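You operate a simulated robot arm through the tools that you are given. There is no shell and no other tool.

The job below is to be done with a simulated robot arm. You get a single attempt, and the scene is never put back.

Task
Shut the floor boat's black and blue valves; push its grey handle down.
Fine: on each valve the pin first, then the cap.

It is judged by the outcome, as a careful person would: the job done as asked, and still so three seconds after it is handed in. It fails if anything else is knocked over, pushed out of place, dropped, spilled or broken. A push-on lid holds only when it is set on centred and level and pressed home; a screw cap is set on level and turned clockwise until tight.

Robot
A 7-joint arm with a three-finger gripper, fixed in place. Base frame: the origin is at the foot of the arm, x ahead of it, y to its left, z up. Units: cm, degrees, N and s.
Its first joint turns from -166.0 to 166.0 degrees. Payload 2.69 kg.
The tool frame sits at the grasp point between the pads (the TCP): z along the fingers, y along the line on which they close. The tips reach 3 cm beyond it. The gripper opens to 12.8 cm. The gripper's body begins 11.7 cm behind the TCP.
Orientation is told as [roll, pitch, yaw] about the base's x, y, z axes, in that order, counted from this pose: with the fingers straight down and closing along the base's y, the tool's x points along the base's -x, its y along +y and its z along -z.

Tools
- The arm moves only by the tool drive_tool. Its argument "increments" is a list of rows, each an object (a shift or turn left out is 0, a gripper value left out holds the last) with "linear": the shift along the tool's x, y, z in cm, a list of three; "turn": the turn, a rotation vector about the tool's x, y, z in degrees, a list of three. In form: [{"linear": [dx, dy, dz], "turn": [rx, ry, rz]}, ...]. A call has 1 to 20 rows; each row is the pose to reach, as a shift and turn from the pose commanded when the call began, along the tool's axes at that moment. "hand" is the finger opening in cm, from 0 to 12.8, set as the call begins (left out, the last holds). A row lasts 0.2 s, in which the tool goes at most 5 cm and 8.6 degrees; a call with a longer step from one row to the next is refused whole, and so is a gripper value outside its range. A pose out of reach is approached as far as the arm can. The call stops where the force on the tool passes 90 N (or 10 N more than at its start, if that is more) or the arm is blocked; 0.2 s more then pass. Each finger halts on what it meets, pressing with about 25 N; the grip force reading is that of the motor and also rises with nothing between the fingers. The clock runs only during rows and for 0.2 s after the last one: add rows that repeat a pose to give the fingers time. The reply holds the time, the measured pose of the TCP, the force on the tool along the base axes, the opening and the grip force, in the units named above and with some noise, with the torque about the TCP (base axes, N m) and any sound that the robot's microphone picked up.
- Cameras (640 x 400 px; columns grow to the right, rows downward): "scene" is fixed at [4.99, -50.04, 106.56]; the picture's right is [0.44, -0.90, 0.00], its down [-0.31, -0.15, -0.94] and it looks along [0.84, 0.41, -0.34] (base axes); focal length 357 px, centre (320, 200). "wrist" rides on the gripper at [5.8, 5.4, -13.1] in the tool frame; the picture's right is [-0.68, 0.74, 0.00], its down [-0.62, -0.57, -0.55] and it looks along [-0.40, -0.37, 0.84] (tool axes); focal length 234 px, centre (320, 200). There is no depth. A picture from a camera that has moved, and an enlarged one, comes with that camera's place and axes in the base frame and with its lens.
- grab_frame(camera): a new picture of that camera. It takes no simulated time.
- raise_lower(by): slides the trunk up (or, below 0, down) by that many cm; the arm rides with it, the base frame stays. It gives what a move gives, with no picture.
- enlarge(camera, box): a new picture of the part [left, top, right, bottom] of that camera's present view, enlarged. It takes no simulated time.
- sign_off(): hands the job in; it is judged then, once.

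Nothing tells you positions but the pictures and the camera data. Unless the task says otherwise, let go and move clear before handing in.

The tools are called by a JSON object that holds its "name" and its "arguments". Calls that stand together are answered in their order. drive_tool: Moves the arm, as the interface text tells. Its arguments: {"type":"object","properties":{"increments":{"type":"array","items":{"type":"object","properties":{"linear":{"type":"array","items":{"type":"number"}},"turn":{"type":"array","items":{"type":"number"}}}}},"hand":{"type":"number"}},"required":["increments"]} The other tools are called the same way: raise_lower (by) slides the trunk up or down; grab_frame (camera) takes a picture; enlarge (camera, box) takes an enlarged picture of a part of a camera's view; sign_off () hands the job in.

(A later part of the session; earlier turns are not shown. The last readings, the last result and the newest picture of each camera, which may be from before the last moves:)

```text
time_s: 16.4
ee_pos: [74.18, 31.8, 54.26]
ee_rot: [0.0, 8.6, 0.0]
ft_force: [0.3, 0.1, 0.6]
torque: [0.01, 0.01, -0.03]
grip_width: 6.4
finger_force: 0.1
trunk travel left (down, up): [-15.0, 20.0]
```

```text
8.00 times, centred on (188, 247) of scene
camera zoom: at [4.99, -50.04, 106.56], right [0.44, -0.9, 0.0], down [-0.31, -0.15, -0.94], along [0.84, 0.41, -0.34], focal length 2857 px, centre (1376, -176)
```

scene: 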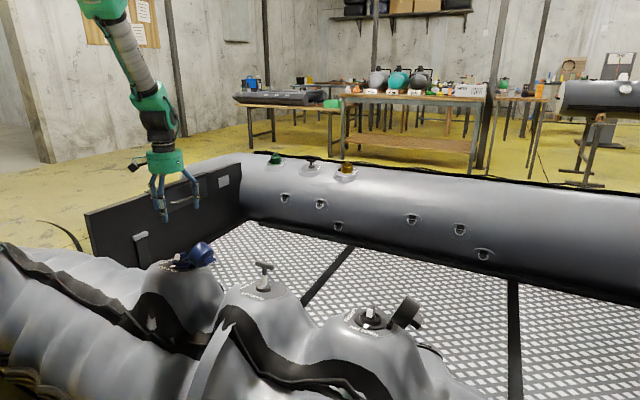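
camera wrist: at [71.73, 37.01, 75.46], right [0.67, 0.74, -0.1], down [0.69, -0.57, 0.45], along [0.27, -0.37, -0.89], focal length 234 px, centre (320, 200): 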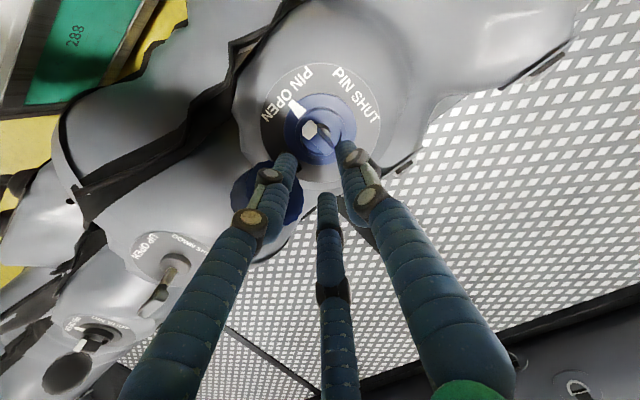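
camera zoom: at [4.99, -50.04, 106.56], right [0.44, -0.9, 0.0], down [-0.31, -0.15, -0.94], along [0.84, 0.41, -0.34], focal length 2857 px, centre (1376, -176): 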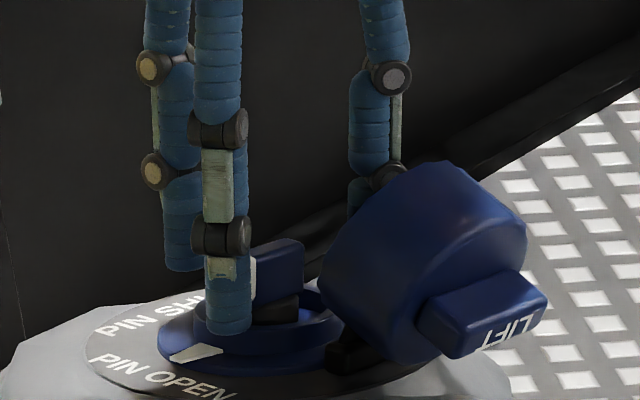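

No contact on the way down, so the jaws straddle the bar. Now I'll close gently and see where the fingers stop.

{"name": "drive_tool", "arguments": {"hand": 0.8, "increments": [{"linear": [0, 0, 0]}, {"linear": [0, 0, 0]}, {"linear": [0, 0, 0]}, {"linear": [0, 0, 0]}]}}

{"name": "enlarge", "arguments": {"camera": "wrist", "box": [240, 100, 400, 200]}}

{"name": "enlarge", "arguments": {"camera": "scene", "box": [148, 222, 228, 272]}}

```text
time_s: 17.4
ee_pos: [74.2, 31.62, 54.31]
ee_rot: [-0.1, 8.7, 0.1]
ft_force: [-0.1, -8.5, 1.5]
torque: [-0.27, 0.34, 0.05]
grip_width: 3.3
finger_force: 18.2
trunk travel left (down, up): [-15.0, 20.0]
```

```text
4.00 times, centred on (320, 150) of wrist
camera zoom: at [70.35, 37.07, 68.06], right [0.67, 0.74, -0.1], down [0.69, -0.57, 0.45], along [0.27, -0.37, -0.89], focal length 937 px, centre (320, 400)
```

zoom: 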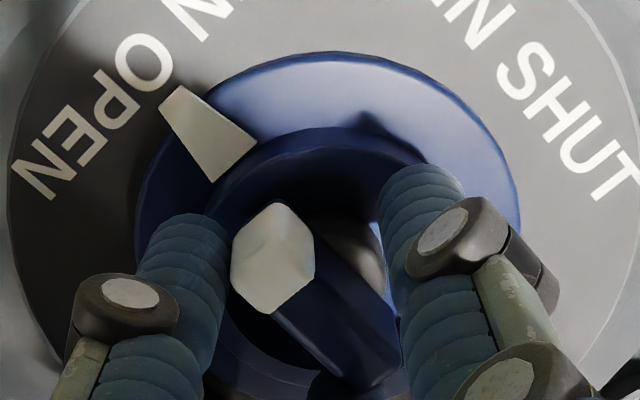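

```text
8.00 times, centred on (188, 247) of scene
camera zoom: at [4.99, -50.04, 106.56], right [0.44, -0.9, 0.0], down [-0.31, -0.15, -0.94], along [0.84, 0.41, -0.34], focal length 2857 px, centre (1376, -176)
```

zoom: 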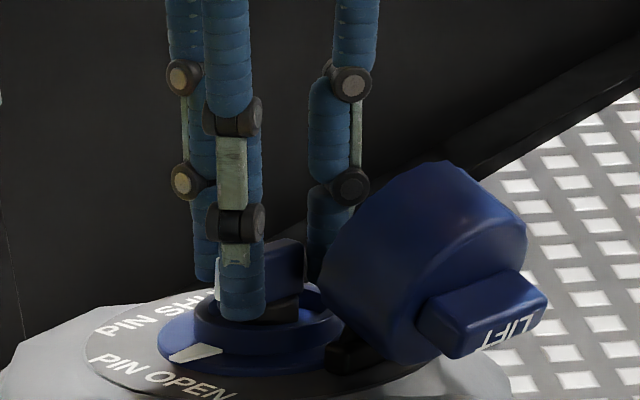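

The fingers stopped at 3.3 cm, so it really is a three-jaw grip on the bar. I'll start turning clockwise, seen from above, and check partway.

{"name": "drive_tool", "arguments": {"increments": [{"turn": [0, 0, 5]}, {"turn": [0, 0, 10]}, {"turn": [0, 0, 15]}, {"turn": [0, 0, 20]}, {"turn": [0, 0, 25]}, {"turn": [0, 0, 30]}, {"turn": [0, 0, 35]}, {"turn": [0, 0, 40]}]}}

{"name": "enlarge", "arguments": {"camera": "wrist", "box": [240, 100, 400, 200]}}

{"name": "enlarge", "arguments": {"camera": "scene", "box": [148, 222, 228, 272]}}

```text
time_s: 19.2
ee_pos: [73.98, 31.8, 54.03]
ee_rot: [-5.7, 6.6, -40.3]
ft_force: [-36.4, 6.3, -1.6]
torque: [0.1, 0.94, -0.01]
grip_width: 3.23
finger_force: 18.4
trunk travel left (down, up): [-15.0, 20.0]
```

```text
4.00 times, centred on (320, 150) of wrist
camera zoom: at [74.9, 39.67, 67.19], right [0.98, 0.13, -0.15], down [0.19, -0.83, 0.53], along [-0.06, -0.55, -0.84], focal length 937 px, centre (320, 400)
```

zoom: 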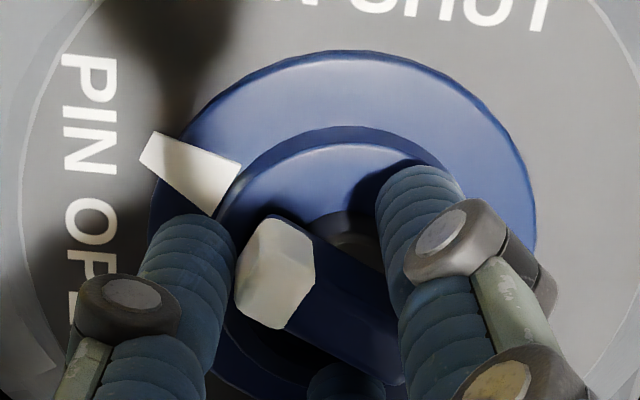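

```text
8.00 times, centred on (188, 247) of scene
camera zoom: at [4.99, -50.04, 106.56], right [0.44, -0.9, 0.0], down [-0.31, -0.15, -0.94], along [0.84, 0.41, -0.34], focal length 2857 px, centre (1376, -176)
```

zoom: 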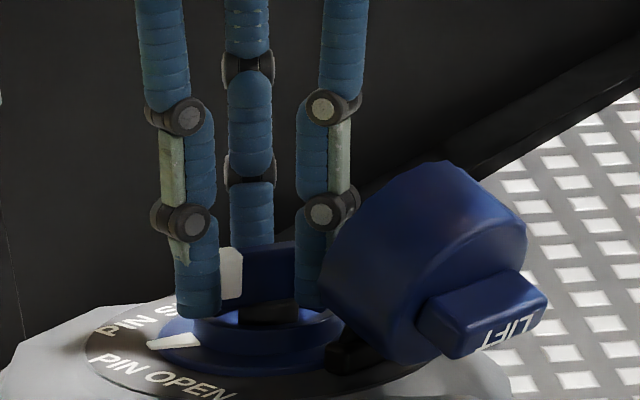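

The pin and tick turn together, now about 40° along. There is some side load of 36 N, so I'll ease the tool 0.2 cm toward -x while turning the rest of the way.

{"name": "drive_tool", "arguments": {"increments": [{"linear": [0.15, -0.13, 0], "turn": [0, 0, 4]}, {"linear": [0.15, -0.13, 0], "turn": [0, 0, 9]}, {"linear": [0.15, -0.13, 0], "turn": [0, 0, 14]}, {"linear": [0.15, -0.13, 0], "turn": [0, 0, 19]}, {"linear": [0.15, -0.13, 0], "turn": [0, 0, 24]}, {"linear": [0.15, -0.13, 0], "turn": [0, 0, 29]}, {"linear": [0.15, -0.13, 0], "turn": [0, 0, 34]}, {"linear": [0.15, -0.13, 0], "turn": [0, 0, 38]}]}}

{"name": "enlarge", "arguments": {"camera": "wrist", "box": [240, 100, 400, 200]}}

{"name": "enlarge", "arguments": {"camera": "scene", "box": [148, 222, 228, 272]}}

```text
time_s: 21.0
ee_pos: [74.1, 32.02, 54.34]
ee_rot: [-8.3, 1.7, -78.2]
ft_force: [-28.5, 25.3, 3.0]
torque: [0.69, 0.87, 0.0]
grip_width: 3.36
finger_force: 19.2
trunk travel left (down, up): [-15.0, 20.0]
```

```text
4.00 times, centred on (320, 150) of wrist
camera zoom: at [80.0, 38.76, 66.67], right [0.85, -0.51, -0.13], down [-0.34, -0.72, 0.61], along [-0.4, -0.47, -0.79], focal length 937 px, centre (320, 400)
```

zoom: 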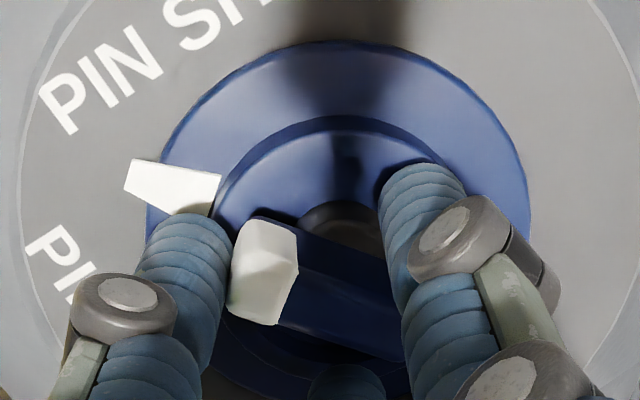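

```text
8.00 times, centred on (188, 247) of scene
camera zoom: at [4.99, -50.04, 106.56], right [0.44, -0.9, 0.0], down [-0.31, -0.15, -0.94], along [0.84, 0.41, -0.34], focal length 2857 px, centre (1376, -176)
```

zoom: 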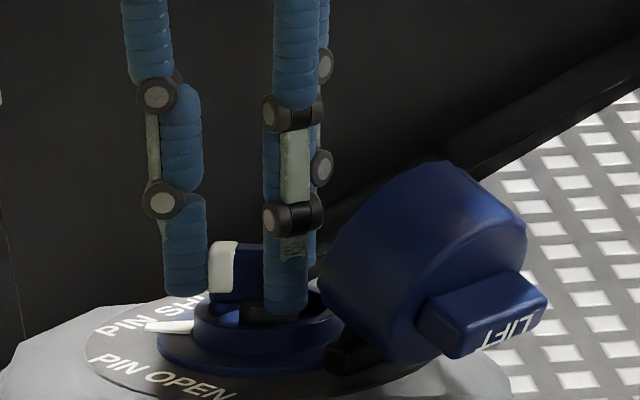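

The bar has only turned about 54° and is slipping in the three jaws, so twisting further won't work. I'll release and lift, then use one jaw as a stiff pusher against the bar's tail end to swing it the rest of the way.

{"name": "drive_tool", "arguments": {"hand": 5, "increments": [{"linear": [0, 0, 0]}, {"linear": [0, 0, 0]}, {"linear": [0, 0, -1]}, {"linear": [0, 0, -2]}, {"linear": [0, 0, -3.5]}, {"linear": [1, 1.5, -3.5], "turn": [0, 0, -6]}, {"linear": [2.25, 3, -3.5], "turn": [0, 0, -12]}, {"linear": [2.25, 3, -3.5], "turn": [0, 0, -18]}, {"linear": [2.25, 3, -3.5], "turn": [0, 0, -18]}]}}

{"name": "grab_frame", "arguments": {"camera": "wrist"}}

{"name": "enlarge", "arguments": {"camera": "wrist", "box": [240, 100, 400, 200]}}

{"name": "enlarge", "arguments": {"camera": "scene", "box": [148, 222, 228, 272]}}

```text
time_s: 23.0
ee_pos: [76.99, 34.53, 57.46]
ee_rot: [-7.4, 4.4, -60.2]
ft_force: [-0.1, 0.5, -0.6]
torque: [0.03, 0.0, 0.04]
grip_width: 5.02
finger_force: 0.1
trunk travel left (down, up): [-15.0, 20.0]
```

```text
taken
camera wrist: at [80.53, 42.36, 70.03], right [0.97, -0.22, -0.15], down [-0.1, -0.82, 0.57], along [-0.24, -0.54, -0.81], focal length 234 px, centre (320, 200)
```

wrist: 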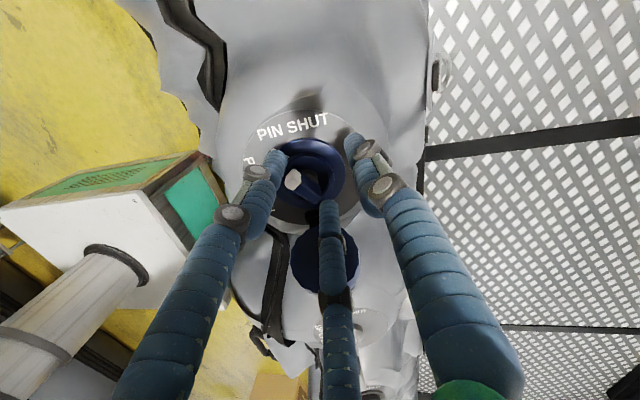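

```text
4.00 times, centred on (320, 150) of wrist
camera zoom: at [80.53, 42.36, 70.03], right [0.97, -0.22, -0.15], down [-0.1, -0.82, 0.57], along [-0.24, -0.54, -0.81], focal length 937 px, centre (320, 400)
```

zoom: 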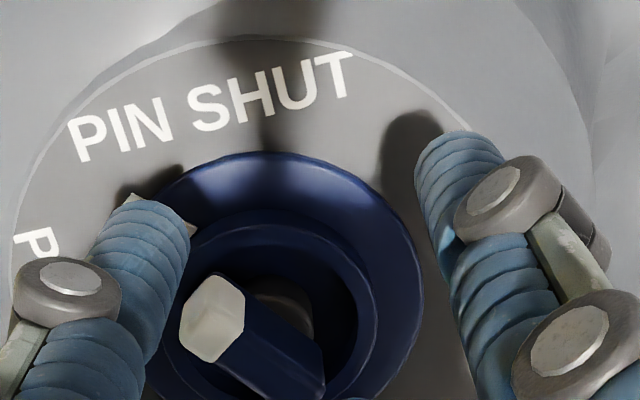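

```text
8.00 times, centred on (188, 247) of scene
camera zoom: at [4.99, -50.04, 106.56], right [0.44, -0.9, 0.0], down [-0.31, -0.15, -0.94], along [0.84, 0.41, -0.34], focal length 2857 px, centre (1376, -176)
```

zoom: 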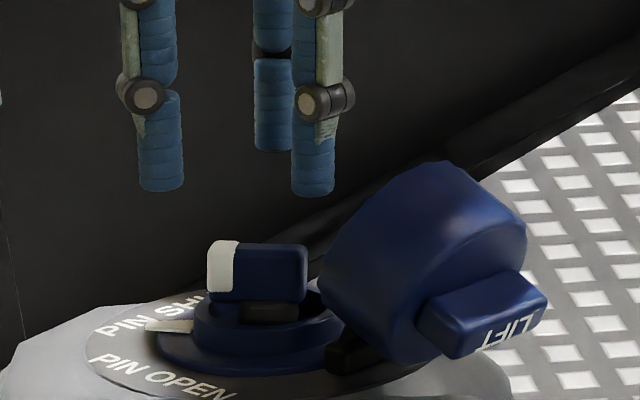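

The bar's white end now points at about 127° in the base frame and needs to reach 90°. One jaw hangs on the -y side of the hand; I'll lower it beside the bar's tail on its +x side.

{"name": "drive_tool", "arguments": {"increments": [{"linear": [0.03, 0.42, 0.5]}, {"linear": [0.03, 0.42, 1.5]}, {"linear": [0.03, 0.42, 2.4]}, {"linear": [0.03, 0.42, 3.0]}, {"linear": [0.03, 0.42, 3.6]}, {"linear": [0.03, 0.42, 3.6]}]}}

{"name": "enlarge", "arguments": {"camera": "wrist", "box": [200, 100, 440, 250]}}

{"name": "enlarge", "arguments": {"camera": "scene", "box": [148, 222, 228, 272]}}

```text
time_s: 24.4
ee_pos: [76.8, 34.95, 53.66]
ee_rot: [-7.6, 4.2, -60.3]
ft_force: [-0.1, 0.9, 0.5]
torque: [0.03, 0.0, 0.03]
grip_width: 5.0
finger_force: 0.1
trunk travel left (down, up): [-15.0, 20.0]
```

```text
2.67 times, centred on (320, 175) of wrist
camera zoom: at [80.48, 42.62, 66.36], right [0.97, -0.22, -0.15], down [-0.1, -0.82, 0.57], along [-0.24, -0.54, -0.81], focal length 624 px, centre (320, 267)
```

zoom: 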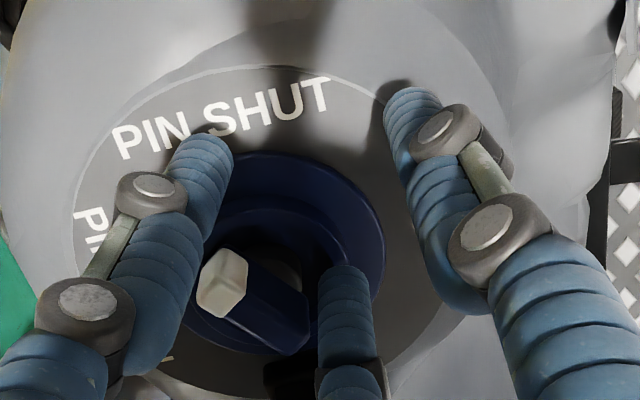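

```text
8.00 times, centred on (188, 247) of scene
camera zoom: at [4.99, -50.04, 106.56], right [0.44, -0.9, 0.0], down [-0.31, -0.15, -0.94], along [0.84, 0.41, -0.34], focal length 2857 px, centre (1376, -176)
```

zoom: 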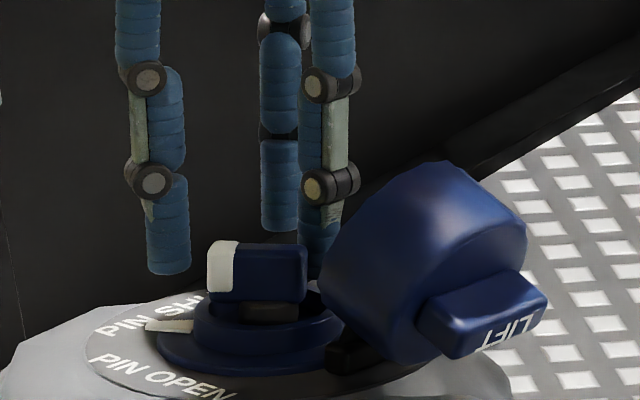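

The jaw is beside the tail without touching anything. Now I'll sweep it in an arc to swing the tail clockwise.

{"name": "drive_tool", "arguments": {"increments": [{"linear": [0.05, -0.3, 0]}, {"linear": [0.11, -0.63, 0]}, {"linear": [-0.1, -0.87, 0]}, {"linear": [-0.3, -1.1, 0]}, {"linear": [-0.46, -1.33, 0]}, {"linear": [-0.62, -1.57, 0]}, {"linear": [-0.6, -1.67, 0]}]}}

{"name": "enlarge", "arguments": {"camera": "wrist", "box": [200, 100, 440, 250]}}

{"name": "enlarge", "arguments": {"camera": "scene", "box": [148, 222, 228, 272]}}

```text
time_s: 26.0
ee_pos: [75.96, 33.55, 54.05]
ee_rot: [-7.2, 4.2, -60.2]
ft_force: [25.5, 4.0, -8.5]
torque: [0.18, -0.44, 0.78]
grip_width: 4.72
finger_force: 0.0
trunk travel left (down, up): [-15.0, 20.0]
```

```text
2.67 times, centred on (320, 175) of wrist
camera zoom: at [79.55, 41.31, 66.68], right [0.97, -0.22, -0.14], down [-0.1, -0.82, 0.57], along [-0.24, -0.53, -0.81], focal length 624 px, centre (320, 267)
```

zoom: 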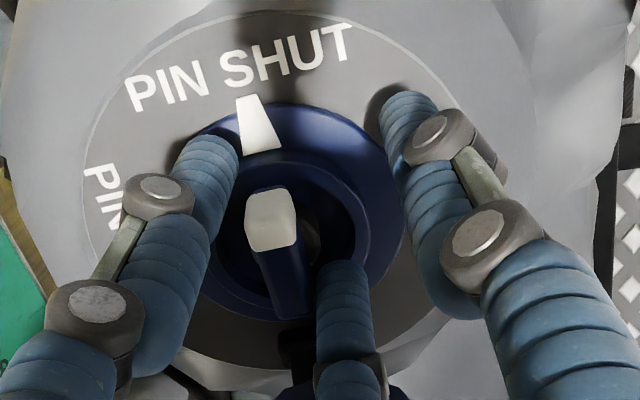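

```text
8.00 times, centred on (188, 247) of scene
camera zoom: at [4.99, -50.04, 106.56], right [0.44, -0.9, 0.0], down [-0.31, -0.15, -0.94], along [0.84, 0.41, -0.34], focal length 2857 px, centre (1376, -176)
```

zoom: 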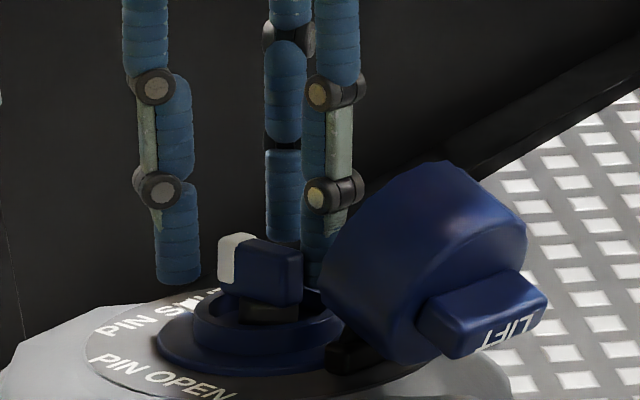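

The tick has swung to the middle of PIN SHUT. I'll nudge slightly further to make sure it's at its stop.

{"name": "drive_tool", "arguments": {"increments": [{"linear": [0.06, -0.1, 0]}, {"linear": [0.12, -0.2, 0]}, {"linear": [0.15, -0.27, 0]}]}}

{"name": "enlarge", "arguments": {"camera": "wrist", "box": [200, 100, 440, 250]}}

```text
time_s: 26.8
ee_pos: [75.9, 33.64, 54.09]
ee_rot: [-6.9, 4.3, -60.2]
ft_force: [65.1, 1.9, -27.5]
torque: [0.99, -1.04, 2.0]
grip_width: 4.83
finger_force: 0.1
trunk travel left (down, up): [-15.0, 20.0]
```

```text
2.67 times, centred on (320, 175) of wrist
camera zoom: at [79.48, 41.35, 66.72], right [0.97, -0.22, -0.14], down [-0.1, -0.82, 0.57], along [-0.24, -0.53, -0.81], focal length 624 px, centre (320, 267)
```

zoom: 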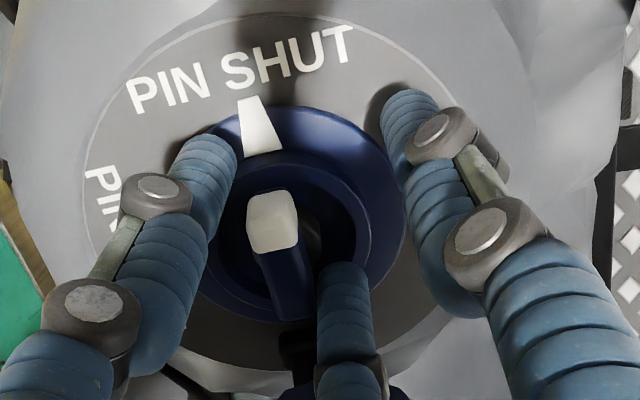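

The force climbed to 65 N with no further motion, so the blue pin is at its shut stop. I'll back off, lift above the open cap (its top is about z 57), close the fist, swing back to yaw 0 and go behind the cap on its -y side.

{"name": "drive_tool", "arguments": {"increments": [{"linear": [-0.3, 0.6, 0]}, {"linear": [-0.3, 0.8, -2]}, {"linear": [-0.3, 0.8, -5]}, {"linear": [-0.3, 0.8, -8]}, {"linear": [-0.3, 0.8, -10.5]}, {"linear": [-1, 0.5, -10.5], "turn": [0, 0, -7.5]}, {"linear": [-3, -1, -10.5], "turn": [0, 0, -15]}, {"linear": [-5, -2.5, -10.5], "turn": [0, 0, -22.5]}, {"linear": [-7, -4, -10.5], "turn": [0, 0, -30]}, {"linear": [-9, -5.5, -10.5], "turn": [0, 0, -37.5]}, {"linear": [-11, -7, -10.5], "turn": [0, 0, -45]}, {"linear": [-12.6, -9, -10.5], "turn": [0, 0, -52.5]}, {"linear": [-12.6, -9, -10.5], "turn": [0, 0, -60]}, {"linear": [-12.6, -9, -10.5], "turn": [0, 0, -60]}]}}

{"name": "drive_tool", "arguments": {"hand": 0, "increments": [{"linear": [0, 0, 0]}, {"linear": [0, 0, 0]}, {"linear": [0, 0, 0]}]}}

{"name": "grab_frame", "arguments": {"camera": "wrist"}}

{"name": "enlarge", "arguments": {"camera": "scene", "box": [148, 190, 276, 270]}}

```text
time_s: 29.8
ee_pos: [75.33, 18.14, 64.67]
ee_rot: [0.0, 8.6, 0.1]
ft_force: [-1.0, -0.7, -0.8]
torque: [0.0, -0.03, 0.0]
grip_width: 5.0
finger_force: 0.0
trunk travel left (down, up): [-15.0, 20.0]
```

```text
time_s: 30.6
ee_pos: [75.47, 18.05, 64.66]
ee_rot: [0.1, 8.6, 0.0]
ft_force: [0.5, 0.2, -0.4]
torque: [-0.01, 0.02, 0.0]
grip_width: 0.2
finger_force: 25.2
trunk travel left (down, up): [-15.0, 20.0]
```

```text
taken
camera wrist: at [71.6, 23.49, 78.43], right [0.67, 0.74, -0.1], down [0.69, -0.57, 0.45], along [0.27, -0.37, -0.89], focal length 234 px, centre (320, 200)
```

wrist: 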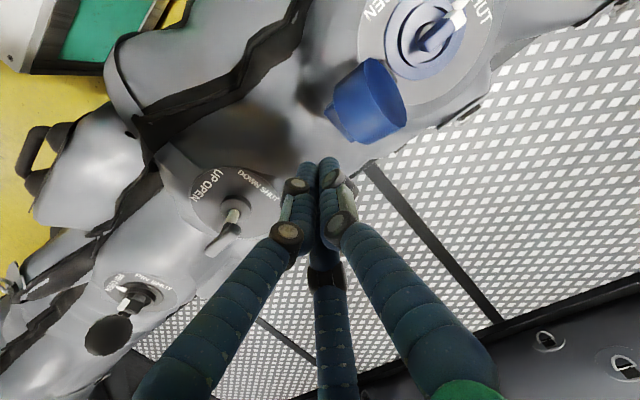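

```text
5.00 times, centred on (212, 230) of scene
camera zoom: at [4.99, -50.04, 106.56], right [0.44, -0.9, 0.0], down [-0.31, -0.15, -0.94], along [0.84, 0.41, -0.34], focal length 1786 px, centre (860, 50)
```

zoom: 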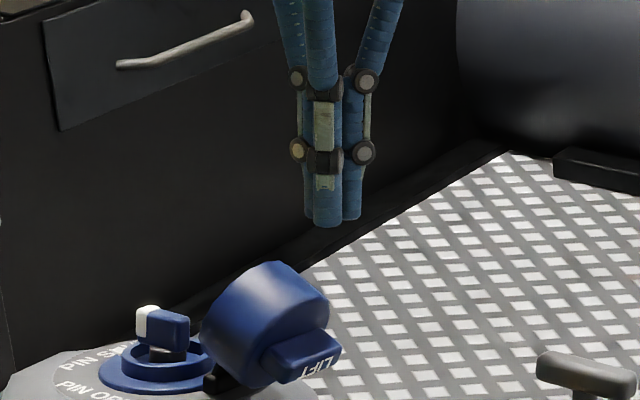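

The pin's tick now clearly points at SHUT. The fist is a little close to the cap's LIFT tab, so I'll shift 2 cm further toward -y and then go down beside the cap's outer face.

{"name": "drive_tool", "arguments": {"increments": [{"linear": [0, -2, 0]}, {"linear": [0, -2, 2]}, {"linear": [0, -2, 4]}, {"linear": [0, -2, 6]}, {"linear": [0, -2, 7.5]}, {"linear": [0, -2, 7.5]}]}}

{"name": "grab_frame", "arguments": {"camera": "wrist"}}

{"name": "enlarge", "arguments": {"camera": "scene", "box": [148, 205, 276, 285]}}

```text
time_s: 32.0
ee_pos: [74.13, 15.99, 57.41]
ee_rot: [0.0, 8.5, 0.0]
ft_force: [-1.2, 0.2, 0.1]
torque: [0.02, 0.02, -0.04]
grip_width: 0.21
finger_force: 24.9
trunk travel left (down, up): [-15.0, 20.0]
```

```text
taken
camera wrist: at [70.39, 21.5, 70.99], right [0.67, 0.74, -0.1], down [0.69, -0.57, 0.45], along [0.27, -0.37, -0.89], focal length 234 px, centre (320, 200)
```

wrist: 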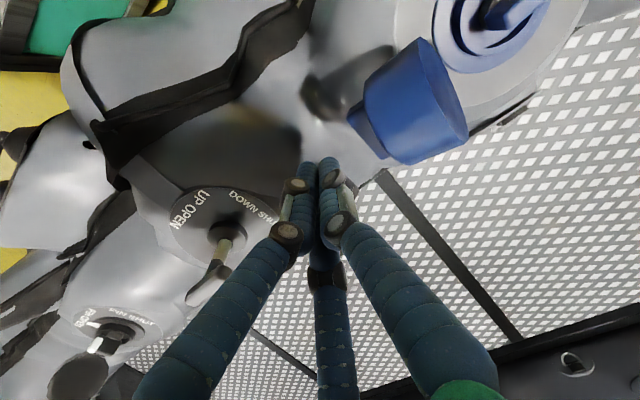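

```text
5.00 times, centred on (212, 245) of scene
camera zoom: at [4.99, -50.04, 106.56], right [0.44, -0.9, 0.0], down [-0.31, -0.15, -0.94], along [0.84, 0.41, -0.34], focal length 1786 px, centre (860, -25)
```

zoom: 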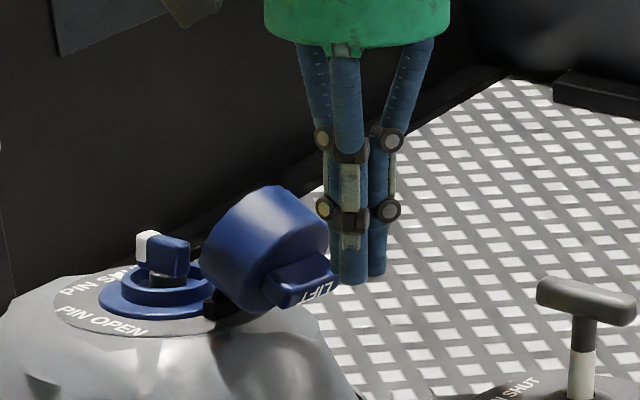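

The fist is behind the cap, lined up with its centre along +y. I'll push slowly toward +y to tip the cap over its hinge.

{"name": "drive_tool", "arguments": {"increments": [{"linear": [0, 1, 0]}, {"linear": [0, 2, 0]}, {"linear": [0, 3, 0]}, {"linear": [0, 4, 0]}, {"linear": [0, 5, 0]}, {"linear": [0, 6, 0]}, {"linear": [0, 7, 0]}]}}

{"name": "grab_frame", "arguments": {"camera": "wrist"}}

{"name": "enlarge", "arguments": {"camera": "scene", "box": [148, 205, 276, 285]}}

```text
time_s: 33.3
ee_pos: [74.55, 21.03, 58.02]
ee_rot: [-0.1, 8.3, 0.1]
ft_force: [-14.6, -21.7, 38.5]
torque: [0.58, 0.32, 0.24]
grip_width: 0.21
finger_force: 25.0
trunk travel left (down, up): [-15.0, 20.0]
stopped in row 6: the force on the tool passed its limit at 99 N (the readings are from after the stop); the commanded pose is now the measured one
```

```text
taken
camera wrist: at [70.67, 26.35, 71.77], right [0.67, 0.74, -0.1], down [0.69, -0.57, 0.45], along [0.28, -0.37, -0.89], focal length 234 px, centre (320, 200)
```

wrist: 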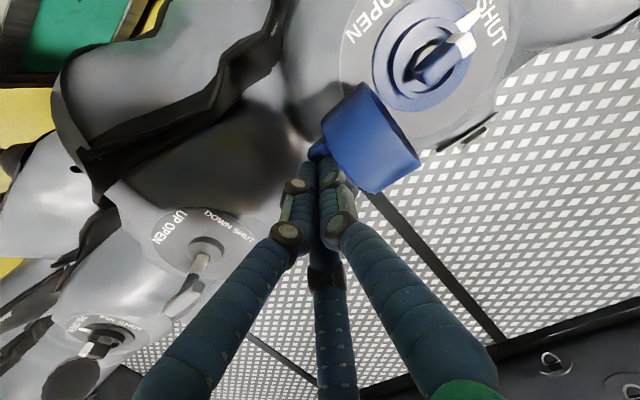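

```text
5.00 times, centred on (212, 245) of scene
camera zoom: at [4.99, -50.04, 106.56], right [0.44, -0.9, 0.0], down [-0.31, -0.15, -0.94], along [0.84, 0.41, -0.34], focal length 1786 px, centre (860, -25)
```

zoom: 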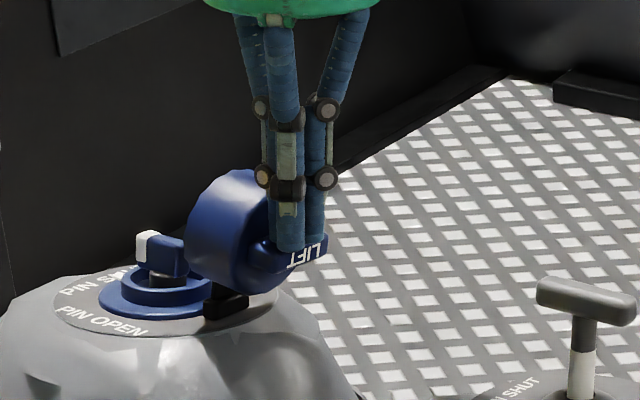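

The cap tipped to about vertical, but the fist came down onto the LIFT tab and jammed. I'll back off a little, rise above the tab, and then push on the upper part of the cap along a rising arc.

{"name": "drive_tool", "arguments": {"increments": [{"linear": [0, -0.5, -0.3]}, {"linear": [0, -1, -1]}, {"linear": [0, -1, -2]}, {"linear": [0, -1, -2]}]}}

{"name": "grab_frame", "arguments": {"camera": "wrist"}}

{"name": "enlarge", "arguments": {"camera": "scene", "box": [148, 205, 276, 285]}}

```text
time_s: 34.3
ee_pos: [74.87, 20.29, 59.65]
ee_rot: [-0.1, 8.4, 0.0]
ft_force: [-0.2, -0.2, -0.5]
torque: [-0.02, -0.03, 0.01]
grip_width: 0.23
finger_force: 24.6
trunk travel left (down, up): [-15.0, 20.0]
```

```text
taken
camera wrist: at [71.08, 25.61, 73.44], right [0.67, 0.74, -0.1], down [0.69, -0.57, 0.45], along [0.28, -0.37, -0.89], focal length 234 px, centre (320, 200)
```

wrist: 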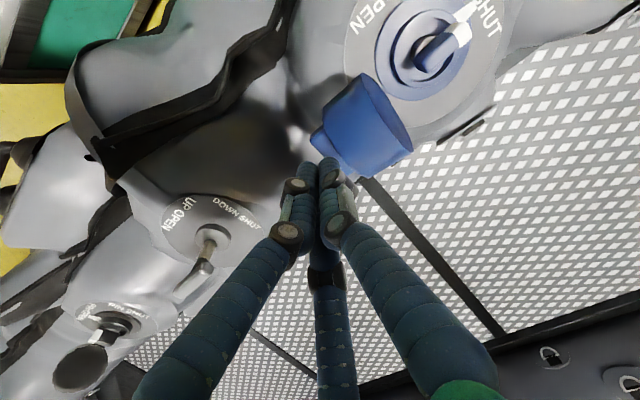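

```text
5.00 times, centred on (212, 245) of scene
camera zoom: at [4.99, -50.04, 106.56], right [0.44, -0.9, 0.0], down [-0.31, -0.15, -0.94], along [0.84, 0.41, -0.34], focal length 1786 px, centre (860, -25)
```

zoom: 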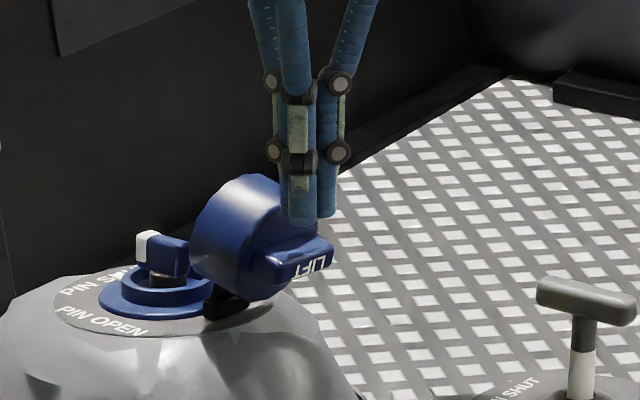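

Without contact the cap leans back a bit, to about 105°. I'll lower the tips slightly to catch its upper rim above the tab, and push over with a rise.

{"name": "drive_tool", "arguments": {"increments": [{"linear": [0, 0, 0.95]}, {"linear": [0, 1.4, 0.85]}, {"linear": [0, 2.2, 0.75]}, {"linear": [0, 2.9, 0.6]}, {"linear": [0, 3.6, 0.4]}, {"linear": [0, 4.4, 0.1]}, {"linear": [0, 5.3, -0.1]}, {"linear": [0, 6.2, -0.2]}]}}

{"name": "grab_frame", "arguments": {"camera": "wrist"}}

{"name": "enlarge", "arguments": {"camera": "scene", "box": [148, 205, 276, 285]}}

```text
time_s: 36.1
ee_pos: [75.35, 26.42, 60.62]
ee_rot: [0.2, 7.9, 0.1]
ft_force: [-0.5, -14.2, 79.2]
torque: [-0.91, 1.47, 0.32]
grip_width: 0.2
finger_force: 31.0
trunk travel left (down, up): [-15.0, 20.0]
```

```text
taken
camera wrist: at [71.34, 31.76, 74.33], right [0.67, 0.74, -0.09], down [0.69, -0.57, 0.46], along [0.29, -0.37, -0.88], focal length 234 px, centre (320, 200)
```

wrist: 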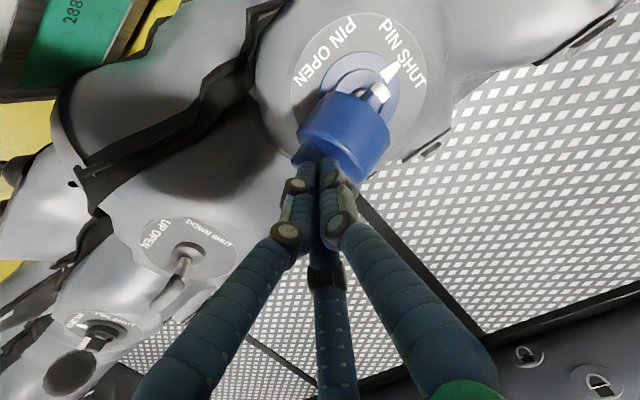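

```text
5.00 times, centred on (212, 245) of scene
camera zoom: at [4.99, -50.04, 106.56], right [0.44, -0.9, 0.0], down [-0.31, -0.15, -0.94], along [0.84, 0.41, -0.34], focal length 1786 px, centre (860, -25)
```

zoom: 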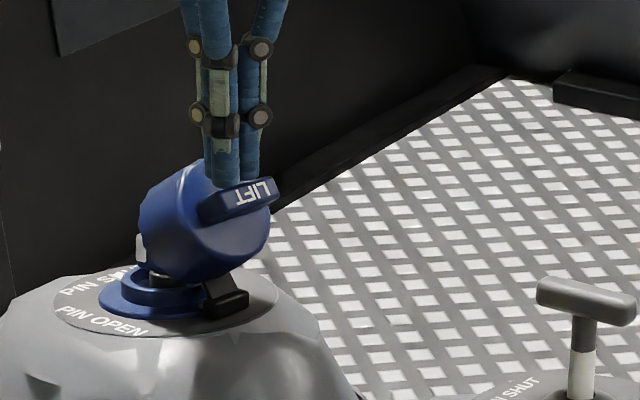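

The cap is now past vertical at about 60°, but the fist is pressing on the tab again at 79 N. I'll relieve upward and keep pushing across.

{"name": "drive_tool", "arguments": {"increments": [{"linear": [0, 0, -0.7]}, {"linear": [0, 0.2, -1.0]}, {"linear": [0, 0.8, -1.1]}, {"linear": [0, 1.4, -1.1]}, {"linear": [0, 2.0, -1.0]}, {"linear": [0, 2.6, -0.9]}]}}

{"name": "grab_frame", "arguments": {"camera": "wrist"}}

{"name": "enlarge", "arguments": {"camera": "scene", "box": [148, 205, 276, 285]}}

```text
time_s: 37.5
ee_pos: [74.86, 28.91, 60.75]
ee_rot: [0.0, 8.5, 0.1]
ft_force: [-4.0, 1.9, 20.0]
torque: [-0.12, 0.46, -0.06]
grip_width: 0.2
finger_force: 31.7
trunk travel left (down, up): [-15.0, 20.0]
```

```text
taken
camera wrist: at [71.01, 34.38, 74.5], right [0.67, 0.74, -0.1], down [0.69, -0.57, 0.45], along [0.28, -0.37, -0.89], focal length 234 px, centre (320, 200)
```

wrist: 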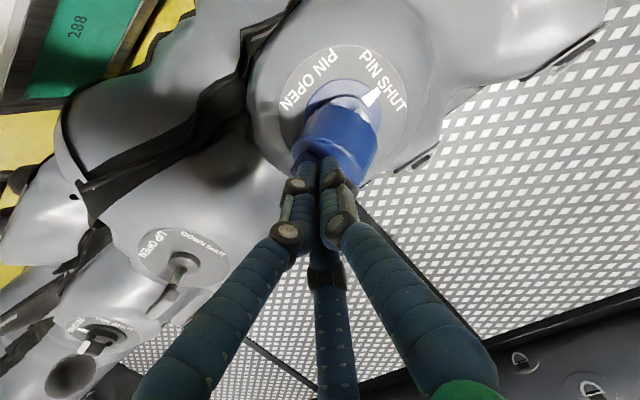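

```text
5.00 times, centred on (212, 245) of scene
camera zoom: at [4.99, -50.04, 106.56], right [0.44, -0.9, 0.0], down [-0.31, -0.15, -0.94], along [0.84, 0.41, -0.34], focal length 1786 px, centre (860, -25)
```

zoom: 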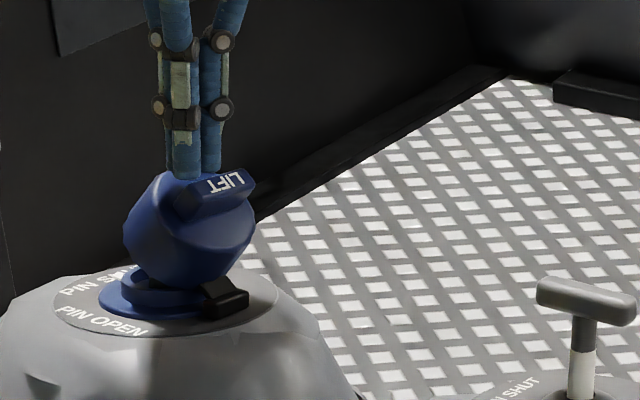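

The cap is at about 40° and following. I'll continue over and start bringing it down.

{"name": "drive_tool", "arguments": {"increments": [{"linear": [0, 0.7, 0.1]}, {"linear": [0, 1.4, 0.5]}, {"linear": [0, 2.1, 1.1]}, {"linear": [0, 2.7, 1.8]}, {"linear": [0, 3.1, 2.5]}]}}

{"name": "grab_frame", "arguments": {"camera": "wrist"}}

{"name": "enlarge", "arguments": {"camera": "scene", "box": [148, 205, 276, 285]}}

```text
time_s: 38.7
ee_pos: [74.77, 32.16, 58.55]
ee_rot: [0.0, 8.3, 0.0]
ft_force: [1.1, -8.1, 26.1]
torque: [-0.38, 0.5, 0.12]
grip_width: 0.22
finger_force: 31.2
trunk travel left (down, up): [-15.0, 20.0]
```

```text
taken
camera wrist: at [70.92, 37.45, 72.25], right [0.67, 0.74, -0.1], down [0.69, -0.57, 0.45], along [0.28, -0.37, -0.89], focal length 234 px, centre (320, 200)
```

wrist: 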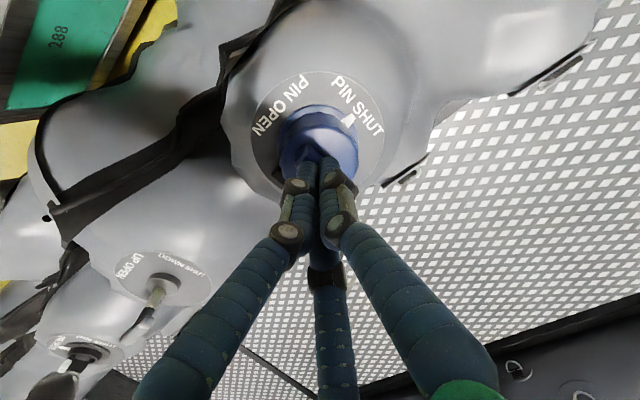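

```text
5.00 times, centred on (212, 245) of scene
camera zoom: at [4.99, -50.04, 106.56], right [0.44, -0.9, 0.0], down [-0.31, -0.15, -0.94], along [0.84, 0.41, -0.34], focal length 1786 px, centre (860, -25)
```

zoom: 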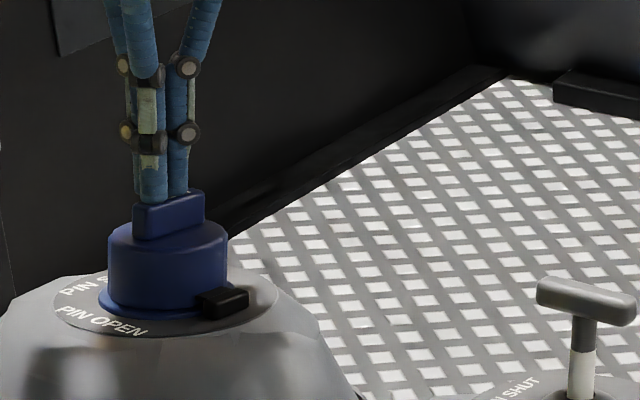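

The cap has swung down over the ring and the fist is on top, nearly centred. I'll re-centre by 0.5 cm and press it home along the valve axis.

{"name": "drive_tool", "arguments": {"increments": [{"linear": [0, 0, -0.6]}, {"linear": [-0.1, -0.5, -0.6]}, {"linear": [-0.1, -0.5, -0.2]}, {"linear": [-0.1, -0.5, 0.1]}, {"linear": [-0.1, -0.5, 0.3]}, {"linear": [-0.1, -0.5, 0.5]}, {"linear": [-0.1, -0.5, 0.7]}, {"linear": [-0.1, -0.5, 0.9]}]}}

{"name": "enlarge", "arguments": {"camera": "scene", "box": [148, 220, 228, 270]}}

```text
time_s: 40.4
ee_pos: [75.45, 31.92, 58.44]
ee_rot: [0.4, 7.7, 0.0]
ft_force: [6.1, 0.3, 21.5]
torque: [-0.13, 0.21, -0.03]
grip_width: 0.22
finger_force: 31.3
trunk travel left (down, up): [-15.0, 20.0]
stopped in row 8: the force on the tool passed its limit at 94 N (the readings are from after the stop); the commanded pose is now the measured one
```

```text
8.00 times, centred on (188, 245) of scene
camera zoom: at [4.99, -50.04, 106.56], right [0.44, -0.9, 0.0], down [-0.31, -0.15, -0.94], along [0.84, 0.41, -0.34], focal length 2857 px, centre (1376, -160)
```

zoom: 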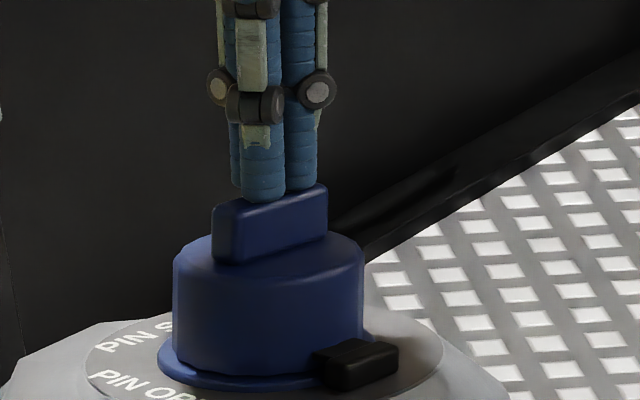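

I pressed to about 94 N. I'll lift off and check whether the cap sits fully home and level.

{"name": "drive_tool", "arguments": {"increments": [{"linear": [0, 0, -1]}, {"linear": [0, 0, -3]}, {"linear": [0, 0, -6]}, {"linear": [0, 0, -6]}]}}

{"name": "grab_frame", "arguments": {"camera": "wrist"}}

{"name": "enlarge", "arguments": {"camera": "scene", "box": [156, 237, 220, 277]}}

{"name": "enlarge", "arguments": {"camera": "wrist", "box": [224, 80, 384, 180]}}

{"name": "enlarge", "arguments": {"camera": "scene", "box": [260, 147, 292, 167]}}

```text
time_s: 41.4
ee_pos: [76.05, 31.74, 64.06]
ee_rot: [0.1, 8.2, 0.0]
ft_force: [0.1, 0.3, -0.5]
torque: [0.03, -0.02, 0.0]
grip_width: 0.2
finger_force: 31.7
trunk travel left (down, up): [-15.0, 20.0]
```

```text
taken
camera wrist: at [72.1, 37.1, 77.87], right [0.67, 0.74, -0.09], down [0.69, -0.57, 0.45], along [0.28, -0.37, -0.89], focal length 234 px, centre (320, 200)
```

wrist: 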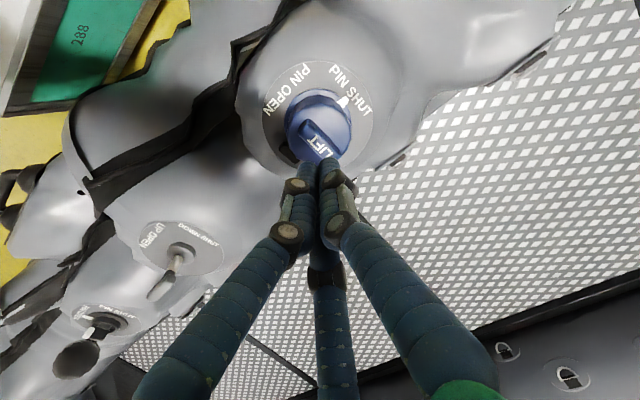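

```text
10.00 times, centred on (188, 257) of scene
camera zoom: at [4.99, -50.04, 106.56], right [0.44, -0.9, 0.0], down [-0.31, -0.15, -0.94], along [0.84, 0.41, -0.34], focal length 3571 px, centre (1640, -370)
```

zoom: 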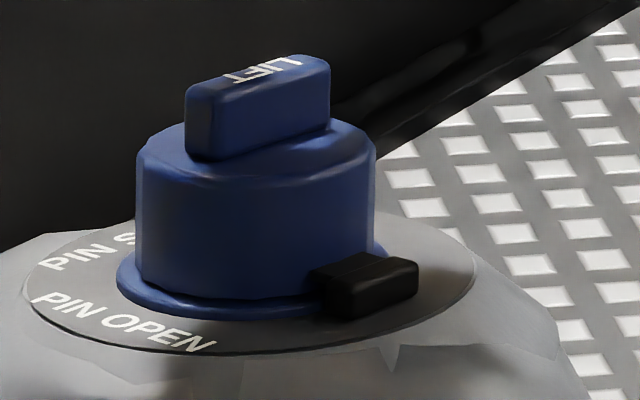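

```text
4.00 times, centred on (304, 130) of wrist
camera zoom: at [72.1, 37.1, 77.87], right [0.67, 0.74, -0.09], down [0.69, -0.57, 0.45], along [0.28, -0.37, -0.89], focal length 937 px, centre (384, 480)
```

zoom: 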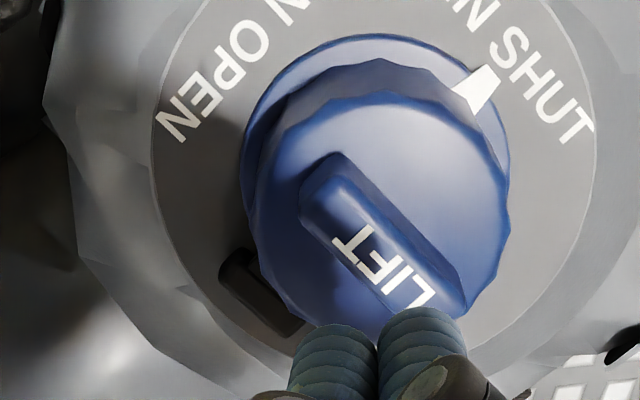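

```text
16.00 times, centred on (276, 157) of scene
camera zoom: at [4.99, -50.04, 106.56], right [0.44, -0.9, 0.0], down [-0.31, -0.15, -0.94], along [0.84, 0.41, -0.34], focal length 5714 px, centre (1024, 888)
```

zoom: 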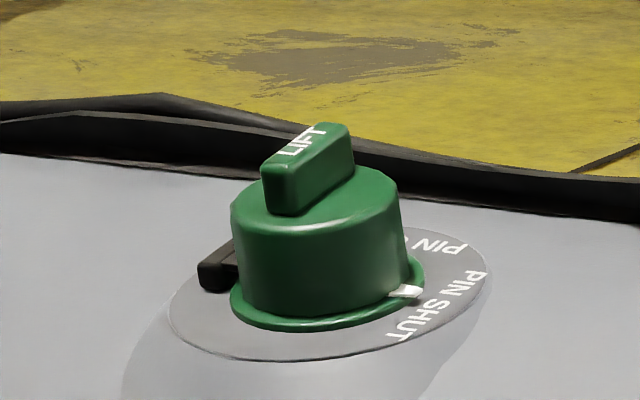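

The cap looks level and seated on the flange, much like the shut green one. I'll press once more, better centred on the axis, to be sure it's home.

{"name": "drive_tool", "arguments": {"increments": [{"linear": [0.28, -0.1, 2]}, {"linear": [0.28, -0.1, 4]}, {"linear": [0.28, -0.1, 5.2]}, {"linear": [0.28, -0.1, 5.6]}, {"linear": [0.28, -0.1, 5.8]}, {"linear": [0.28, -0.1, 5.9]}, {"linear": [0.28, -0.1, 6.0]}, {"linear": [0.28, -0.1, 6.1]}, {"linear": [0.28, -0.1, 6.2]}]}}

{"name": "enlarge", "arguments": {"camera": "scene", "box": [156, 237, 220, 277]}}

```text
time_s: 43.4
ee_pos: [74.98, 31.77, 58.46]
ee_rot: [0.3, 7.8, 0.1]
ft_force: [-6.4, -4.8, 61.4]
torque: [-0.44, 1.34, -0.05]
grip_width: 0.22
finger_force: 31.3
trunk travel left (down, up): [-15.0, 20.0]
```

```text
10.00 times, centred on (188, 257) of scene
camera zoom: at [4.99, -50.04, 106.56], right [0.44, -0.9, 0.0], down [-0.31, -0.15, -0.94], along [0.84, 0.41, -0.34], focal length 3571 px, centre (1640, -370)
```

zoom: 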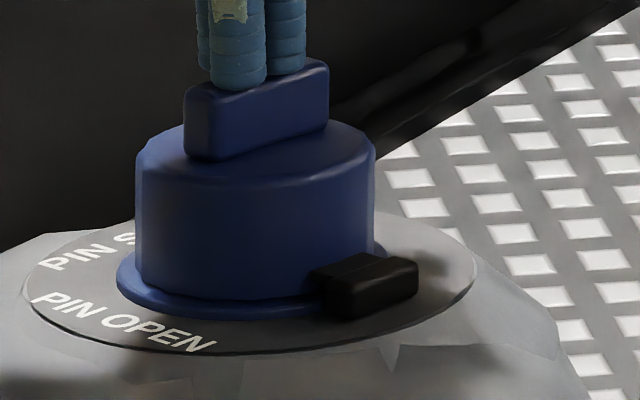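

The cap doesn't move any further under 61 N, so blue is fully shut. Next is the grey T-handle near (74.8, 1, 56); its plate leans the same way. I'll lift and travel over it.

{"name": "drive_tool", "arguments": {"increments": [{"linear": [0, 0, -2]}, {"linear": [0, 0, -5]}, {"linear": [0, 0, -8]}, {"linear": [0, -4.5, -8]}, {"linear": [0, -9, -8]}, {"linear": [0, -13.5, -8]}, {"linear": [0, -18, -8]}, {"linear": [0, -22.5, -8]}, {"linear": [0, -27, -8]}, {"linear": [0, -30.7, -8]}, {"linear": [0, -30.7, -8]}]}}

{"name": "grab_frame", "arguments": {"camera": "wrist"}}

{"name": "enlarge", "arguments": {"camera": "wrist", "box": [240, 80, 400, 180]}}

{"name": "enlarge", "arguments": {"camera": "scene", "box": [212, 210, 340, 290]}}

```text
time_s: 45.8
ee_pos: [75.88, 0.81, 65.76]
ee_rot: [0.1, 8.0, -0.1]
ft_force: [0.1, 0.3, 0.0]
torque: [0.04, 0.02, 0.01]
grip_width: 0.18
finger_force: 31.6
trunk travel left (down, up): [-15.0, 20.0]
```

```text
taken
camera wrist: at [72.0, 6.19, 79.42], right [0.67, 0.74, -0.09], down [0.69, -0.57, 0.45], along [0.28, -0.37, -0.89], focal length 234 px, centre (320, 200)
```

wrist: 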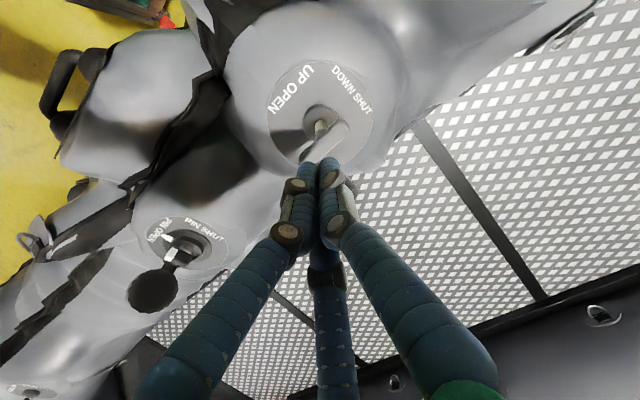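

```text
4.00 times, centred on (320, 130) of wrist
camera zoom: at [72.0, 6.19, 79.42], right [0.67, 0.74, -0.09], down [0.69, -0.57, 0.45], along [0.28, -0.37, -0.89], focal length 937 px, centre (320, 480)
```

zoom: 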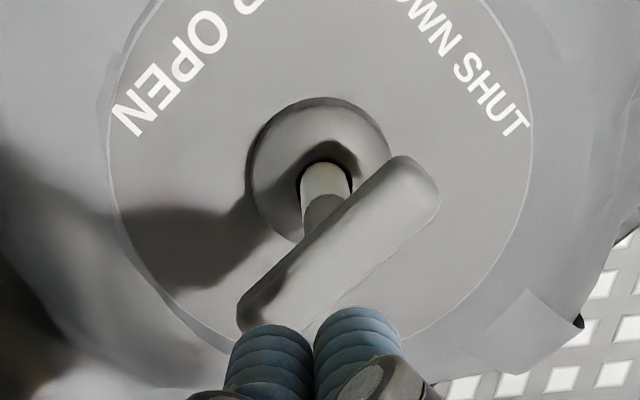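

```text
5.00 times, centred on (276, 250) of scene
camera zoom: at [4.99, -50.04, 106.56], right [0.44, -0.9, 0.0], down [-0.31, -0.15, -0.94], along [0.84, 0.41, -0.34], focal length 1786 px, centre (540, -50)
```

zoom: 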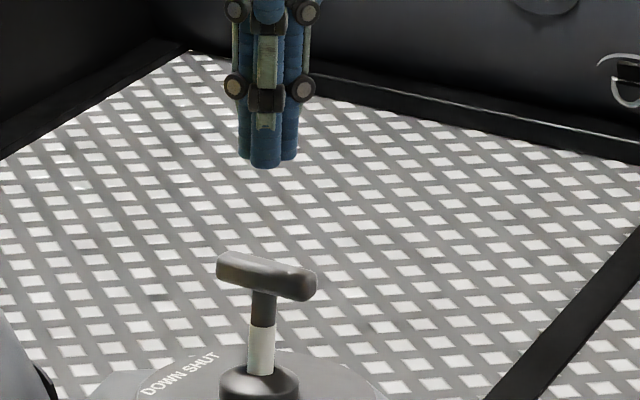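

The T-bar lies along y, with its centre about 0.6 cm to +y of the fist. I'll align, come down onto it and push until the white band disappears.

{"name": "drive_tool", "arguments": {"increments": [{"linear": [-0.2, 0.6, 2]}, {"linear": [-0.2, 0.6, 4]}, {"linear": [-0.2, 0.6, 5.5]}, {"linear": [-0.2, 0.6, 6.2]}, {"linear": [-0.2, 0.6, 6.7]}, {"linear": [-0.2, 0.6, 7.2]}, {"linear": [-0.2, 0.6, 7.7]}]}}

{"name": "enlarge", "arguments": {"camera": "scene", "box": [220, 235, 316, 295]}}

{"name": "enlarge", "arguments": {"camera": "wrist", "box": [240, 80, 400, 180]}}

```text
time_s: 47.4
ee_pos: [74.97, 1.58, 58.13]
ee_rot: [0.1, 8.1, 0.0]
ft_force: [1.1, -0.1, -0.2]
torque: [-0.04, 0.03, 0.02]
grip_width: 0.24
finger_force: 31.3
trunk travel left (down, up): [-15.0, 20.0]
```

```text
6.67 times, centred on (268, 265) of scene
camera zoom: at [4.99, -50.04, 106.56], right [0.44, -0.9, 0.0], down [-0.31, -0.15, -0.94], along [0.84, 0.41, -0.34], focal length 2381 px, centre (667, -233)
```

zoom: 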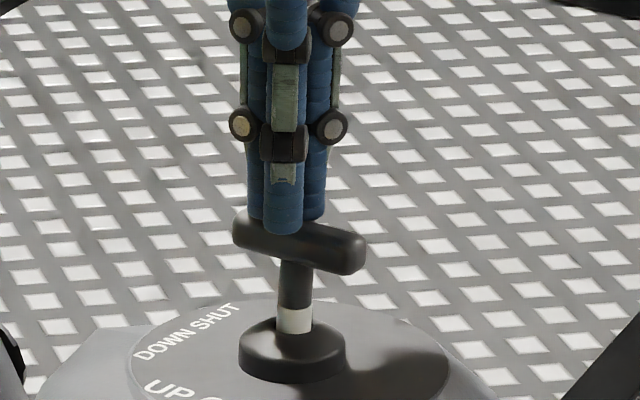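

```text
4.00 times, centred on (320, 130) of wrist
camera zoom: at [71.09, 6.93, 71.79], right [0.67, 0.74, -0.09], down [0.69, -0.57, 0.45], along [0.28, -0.37, -0.89], focal length 937 px, centre (320, 480)
```

zoom: 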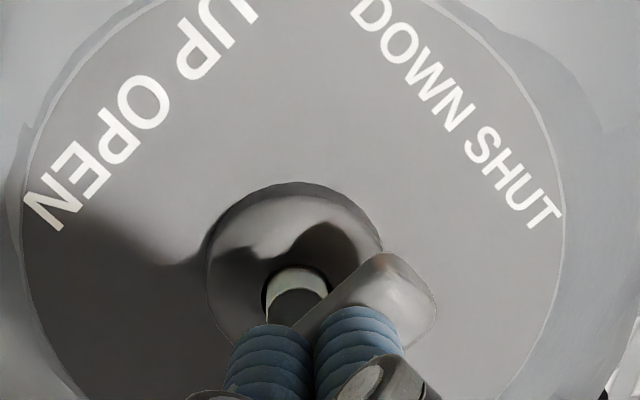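

The handle is going down easily, with the white band half hidden. I'll keep pressing to the stop.

{"name": "drive_tool", "arguments": {"increments": [{"linear": [0, -0.2, 0.4]}, {"linear": [0, -0.2, 0.8]}, {"linear": [0, -0.2, 1.1]}, {"linear": [0, -0.2, 1.4]}, {"linear": [0, -0.2, 1.7]}, {"linear": [0, -0.2, 2.0]}]}}

{"name": "enlarge", "arguments": {"camera": "scene", "box": [220, 235, 316, 295]}}

```text
time_s: 48.8
ee_pos: [75.58, 1.32, 56.85]
ee_rot: [0.1, 7.3, 0.0]
ft_force: [2.7, -1.0, 25.1]
torque: [-0.28, 0.34, -0.16]
grip_width: 0.21
finger_force: 31.5
trunk travel left (down, up): [-15.0, 20.0]
stopped in row 6: the force on the tool passed its limit at 96 N (the readings are from after the stop); the commanded pose is now the measured one
```

```text
6.67 times, centred on (268, 265) of scene
camera zoom: at [4.99, -50.04, 106.56], right [0.44, -0.9, 0.0], down [-0.31, -0.15, -0.94], along [0.84, 0.41, -0.34], focal length 2381 px, centre (667, -233)
```

zoom: 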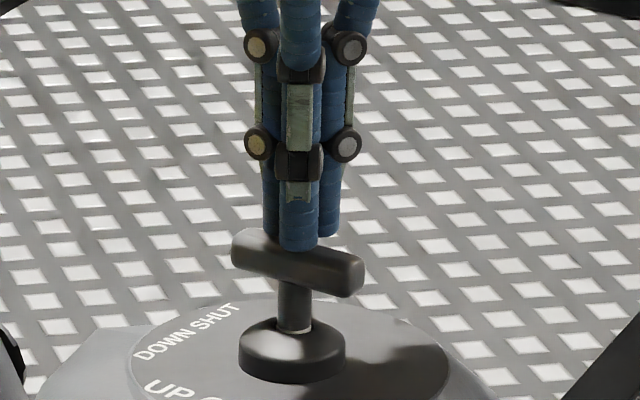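

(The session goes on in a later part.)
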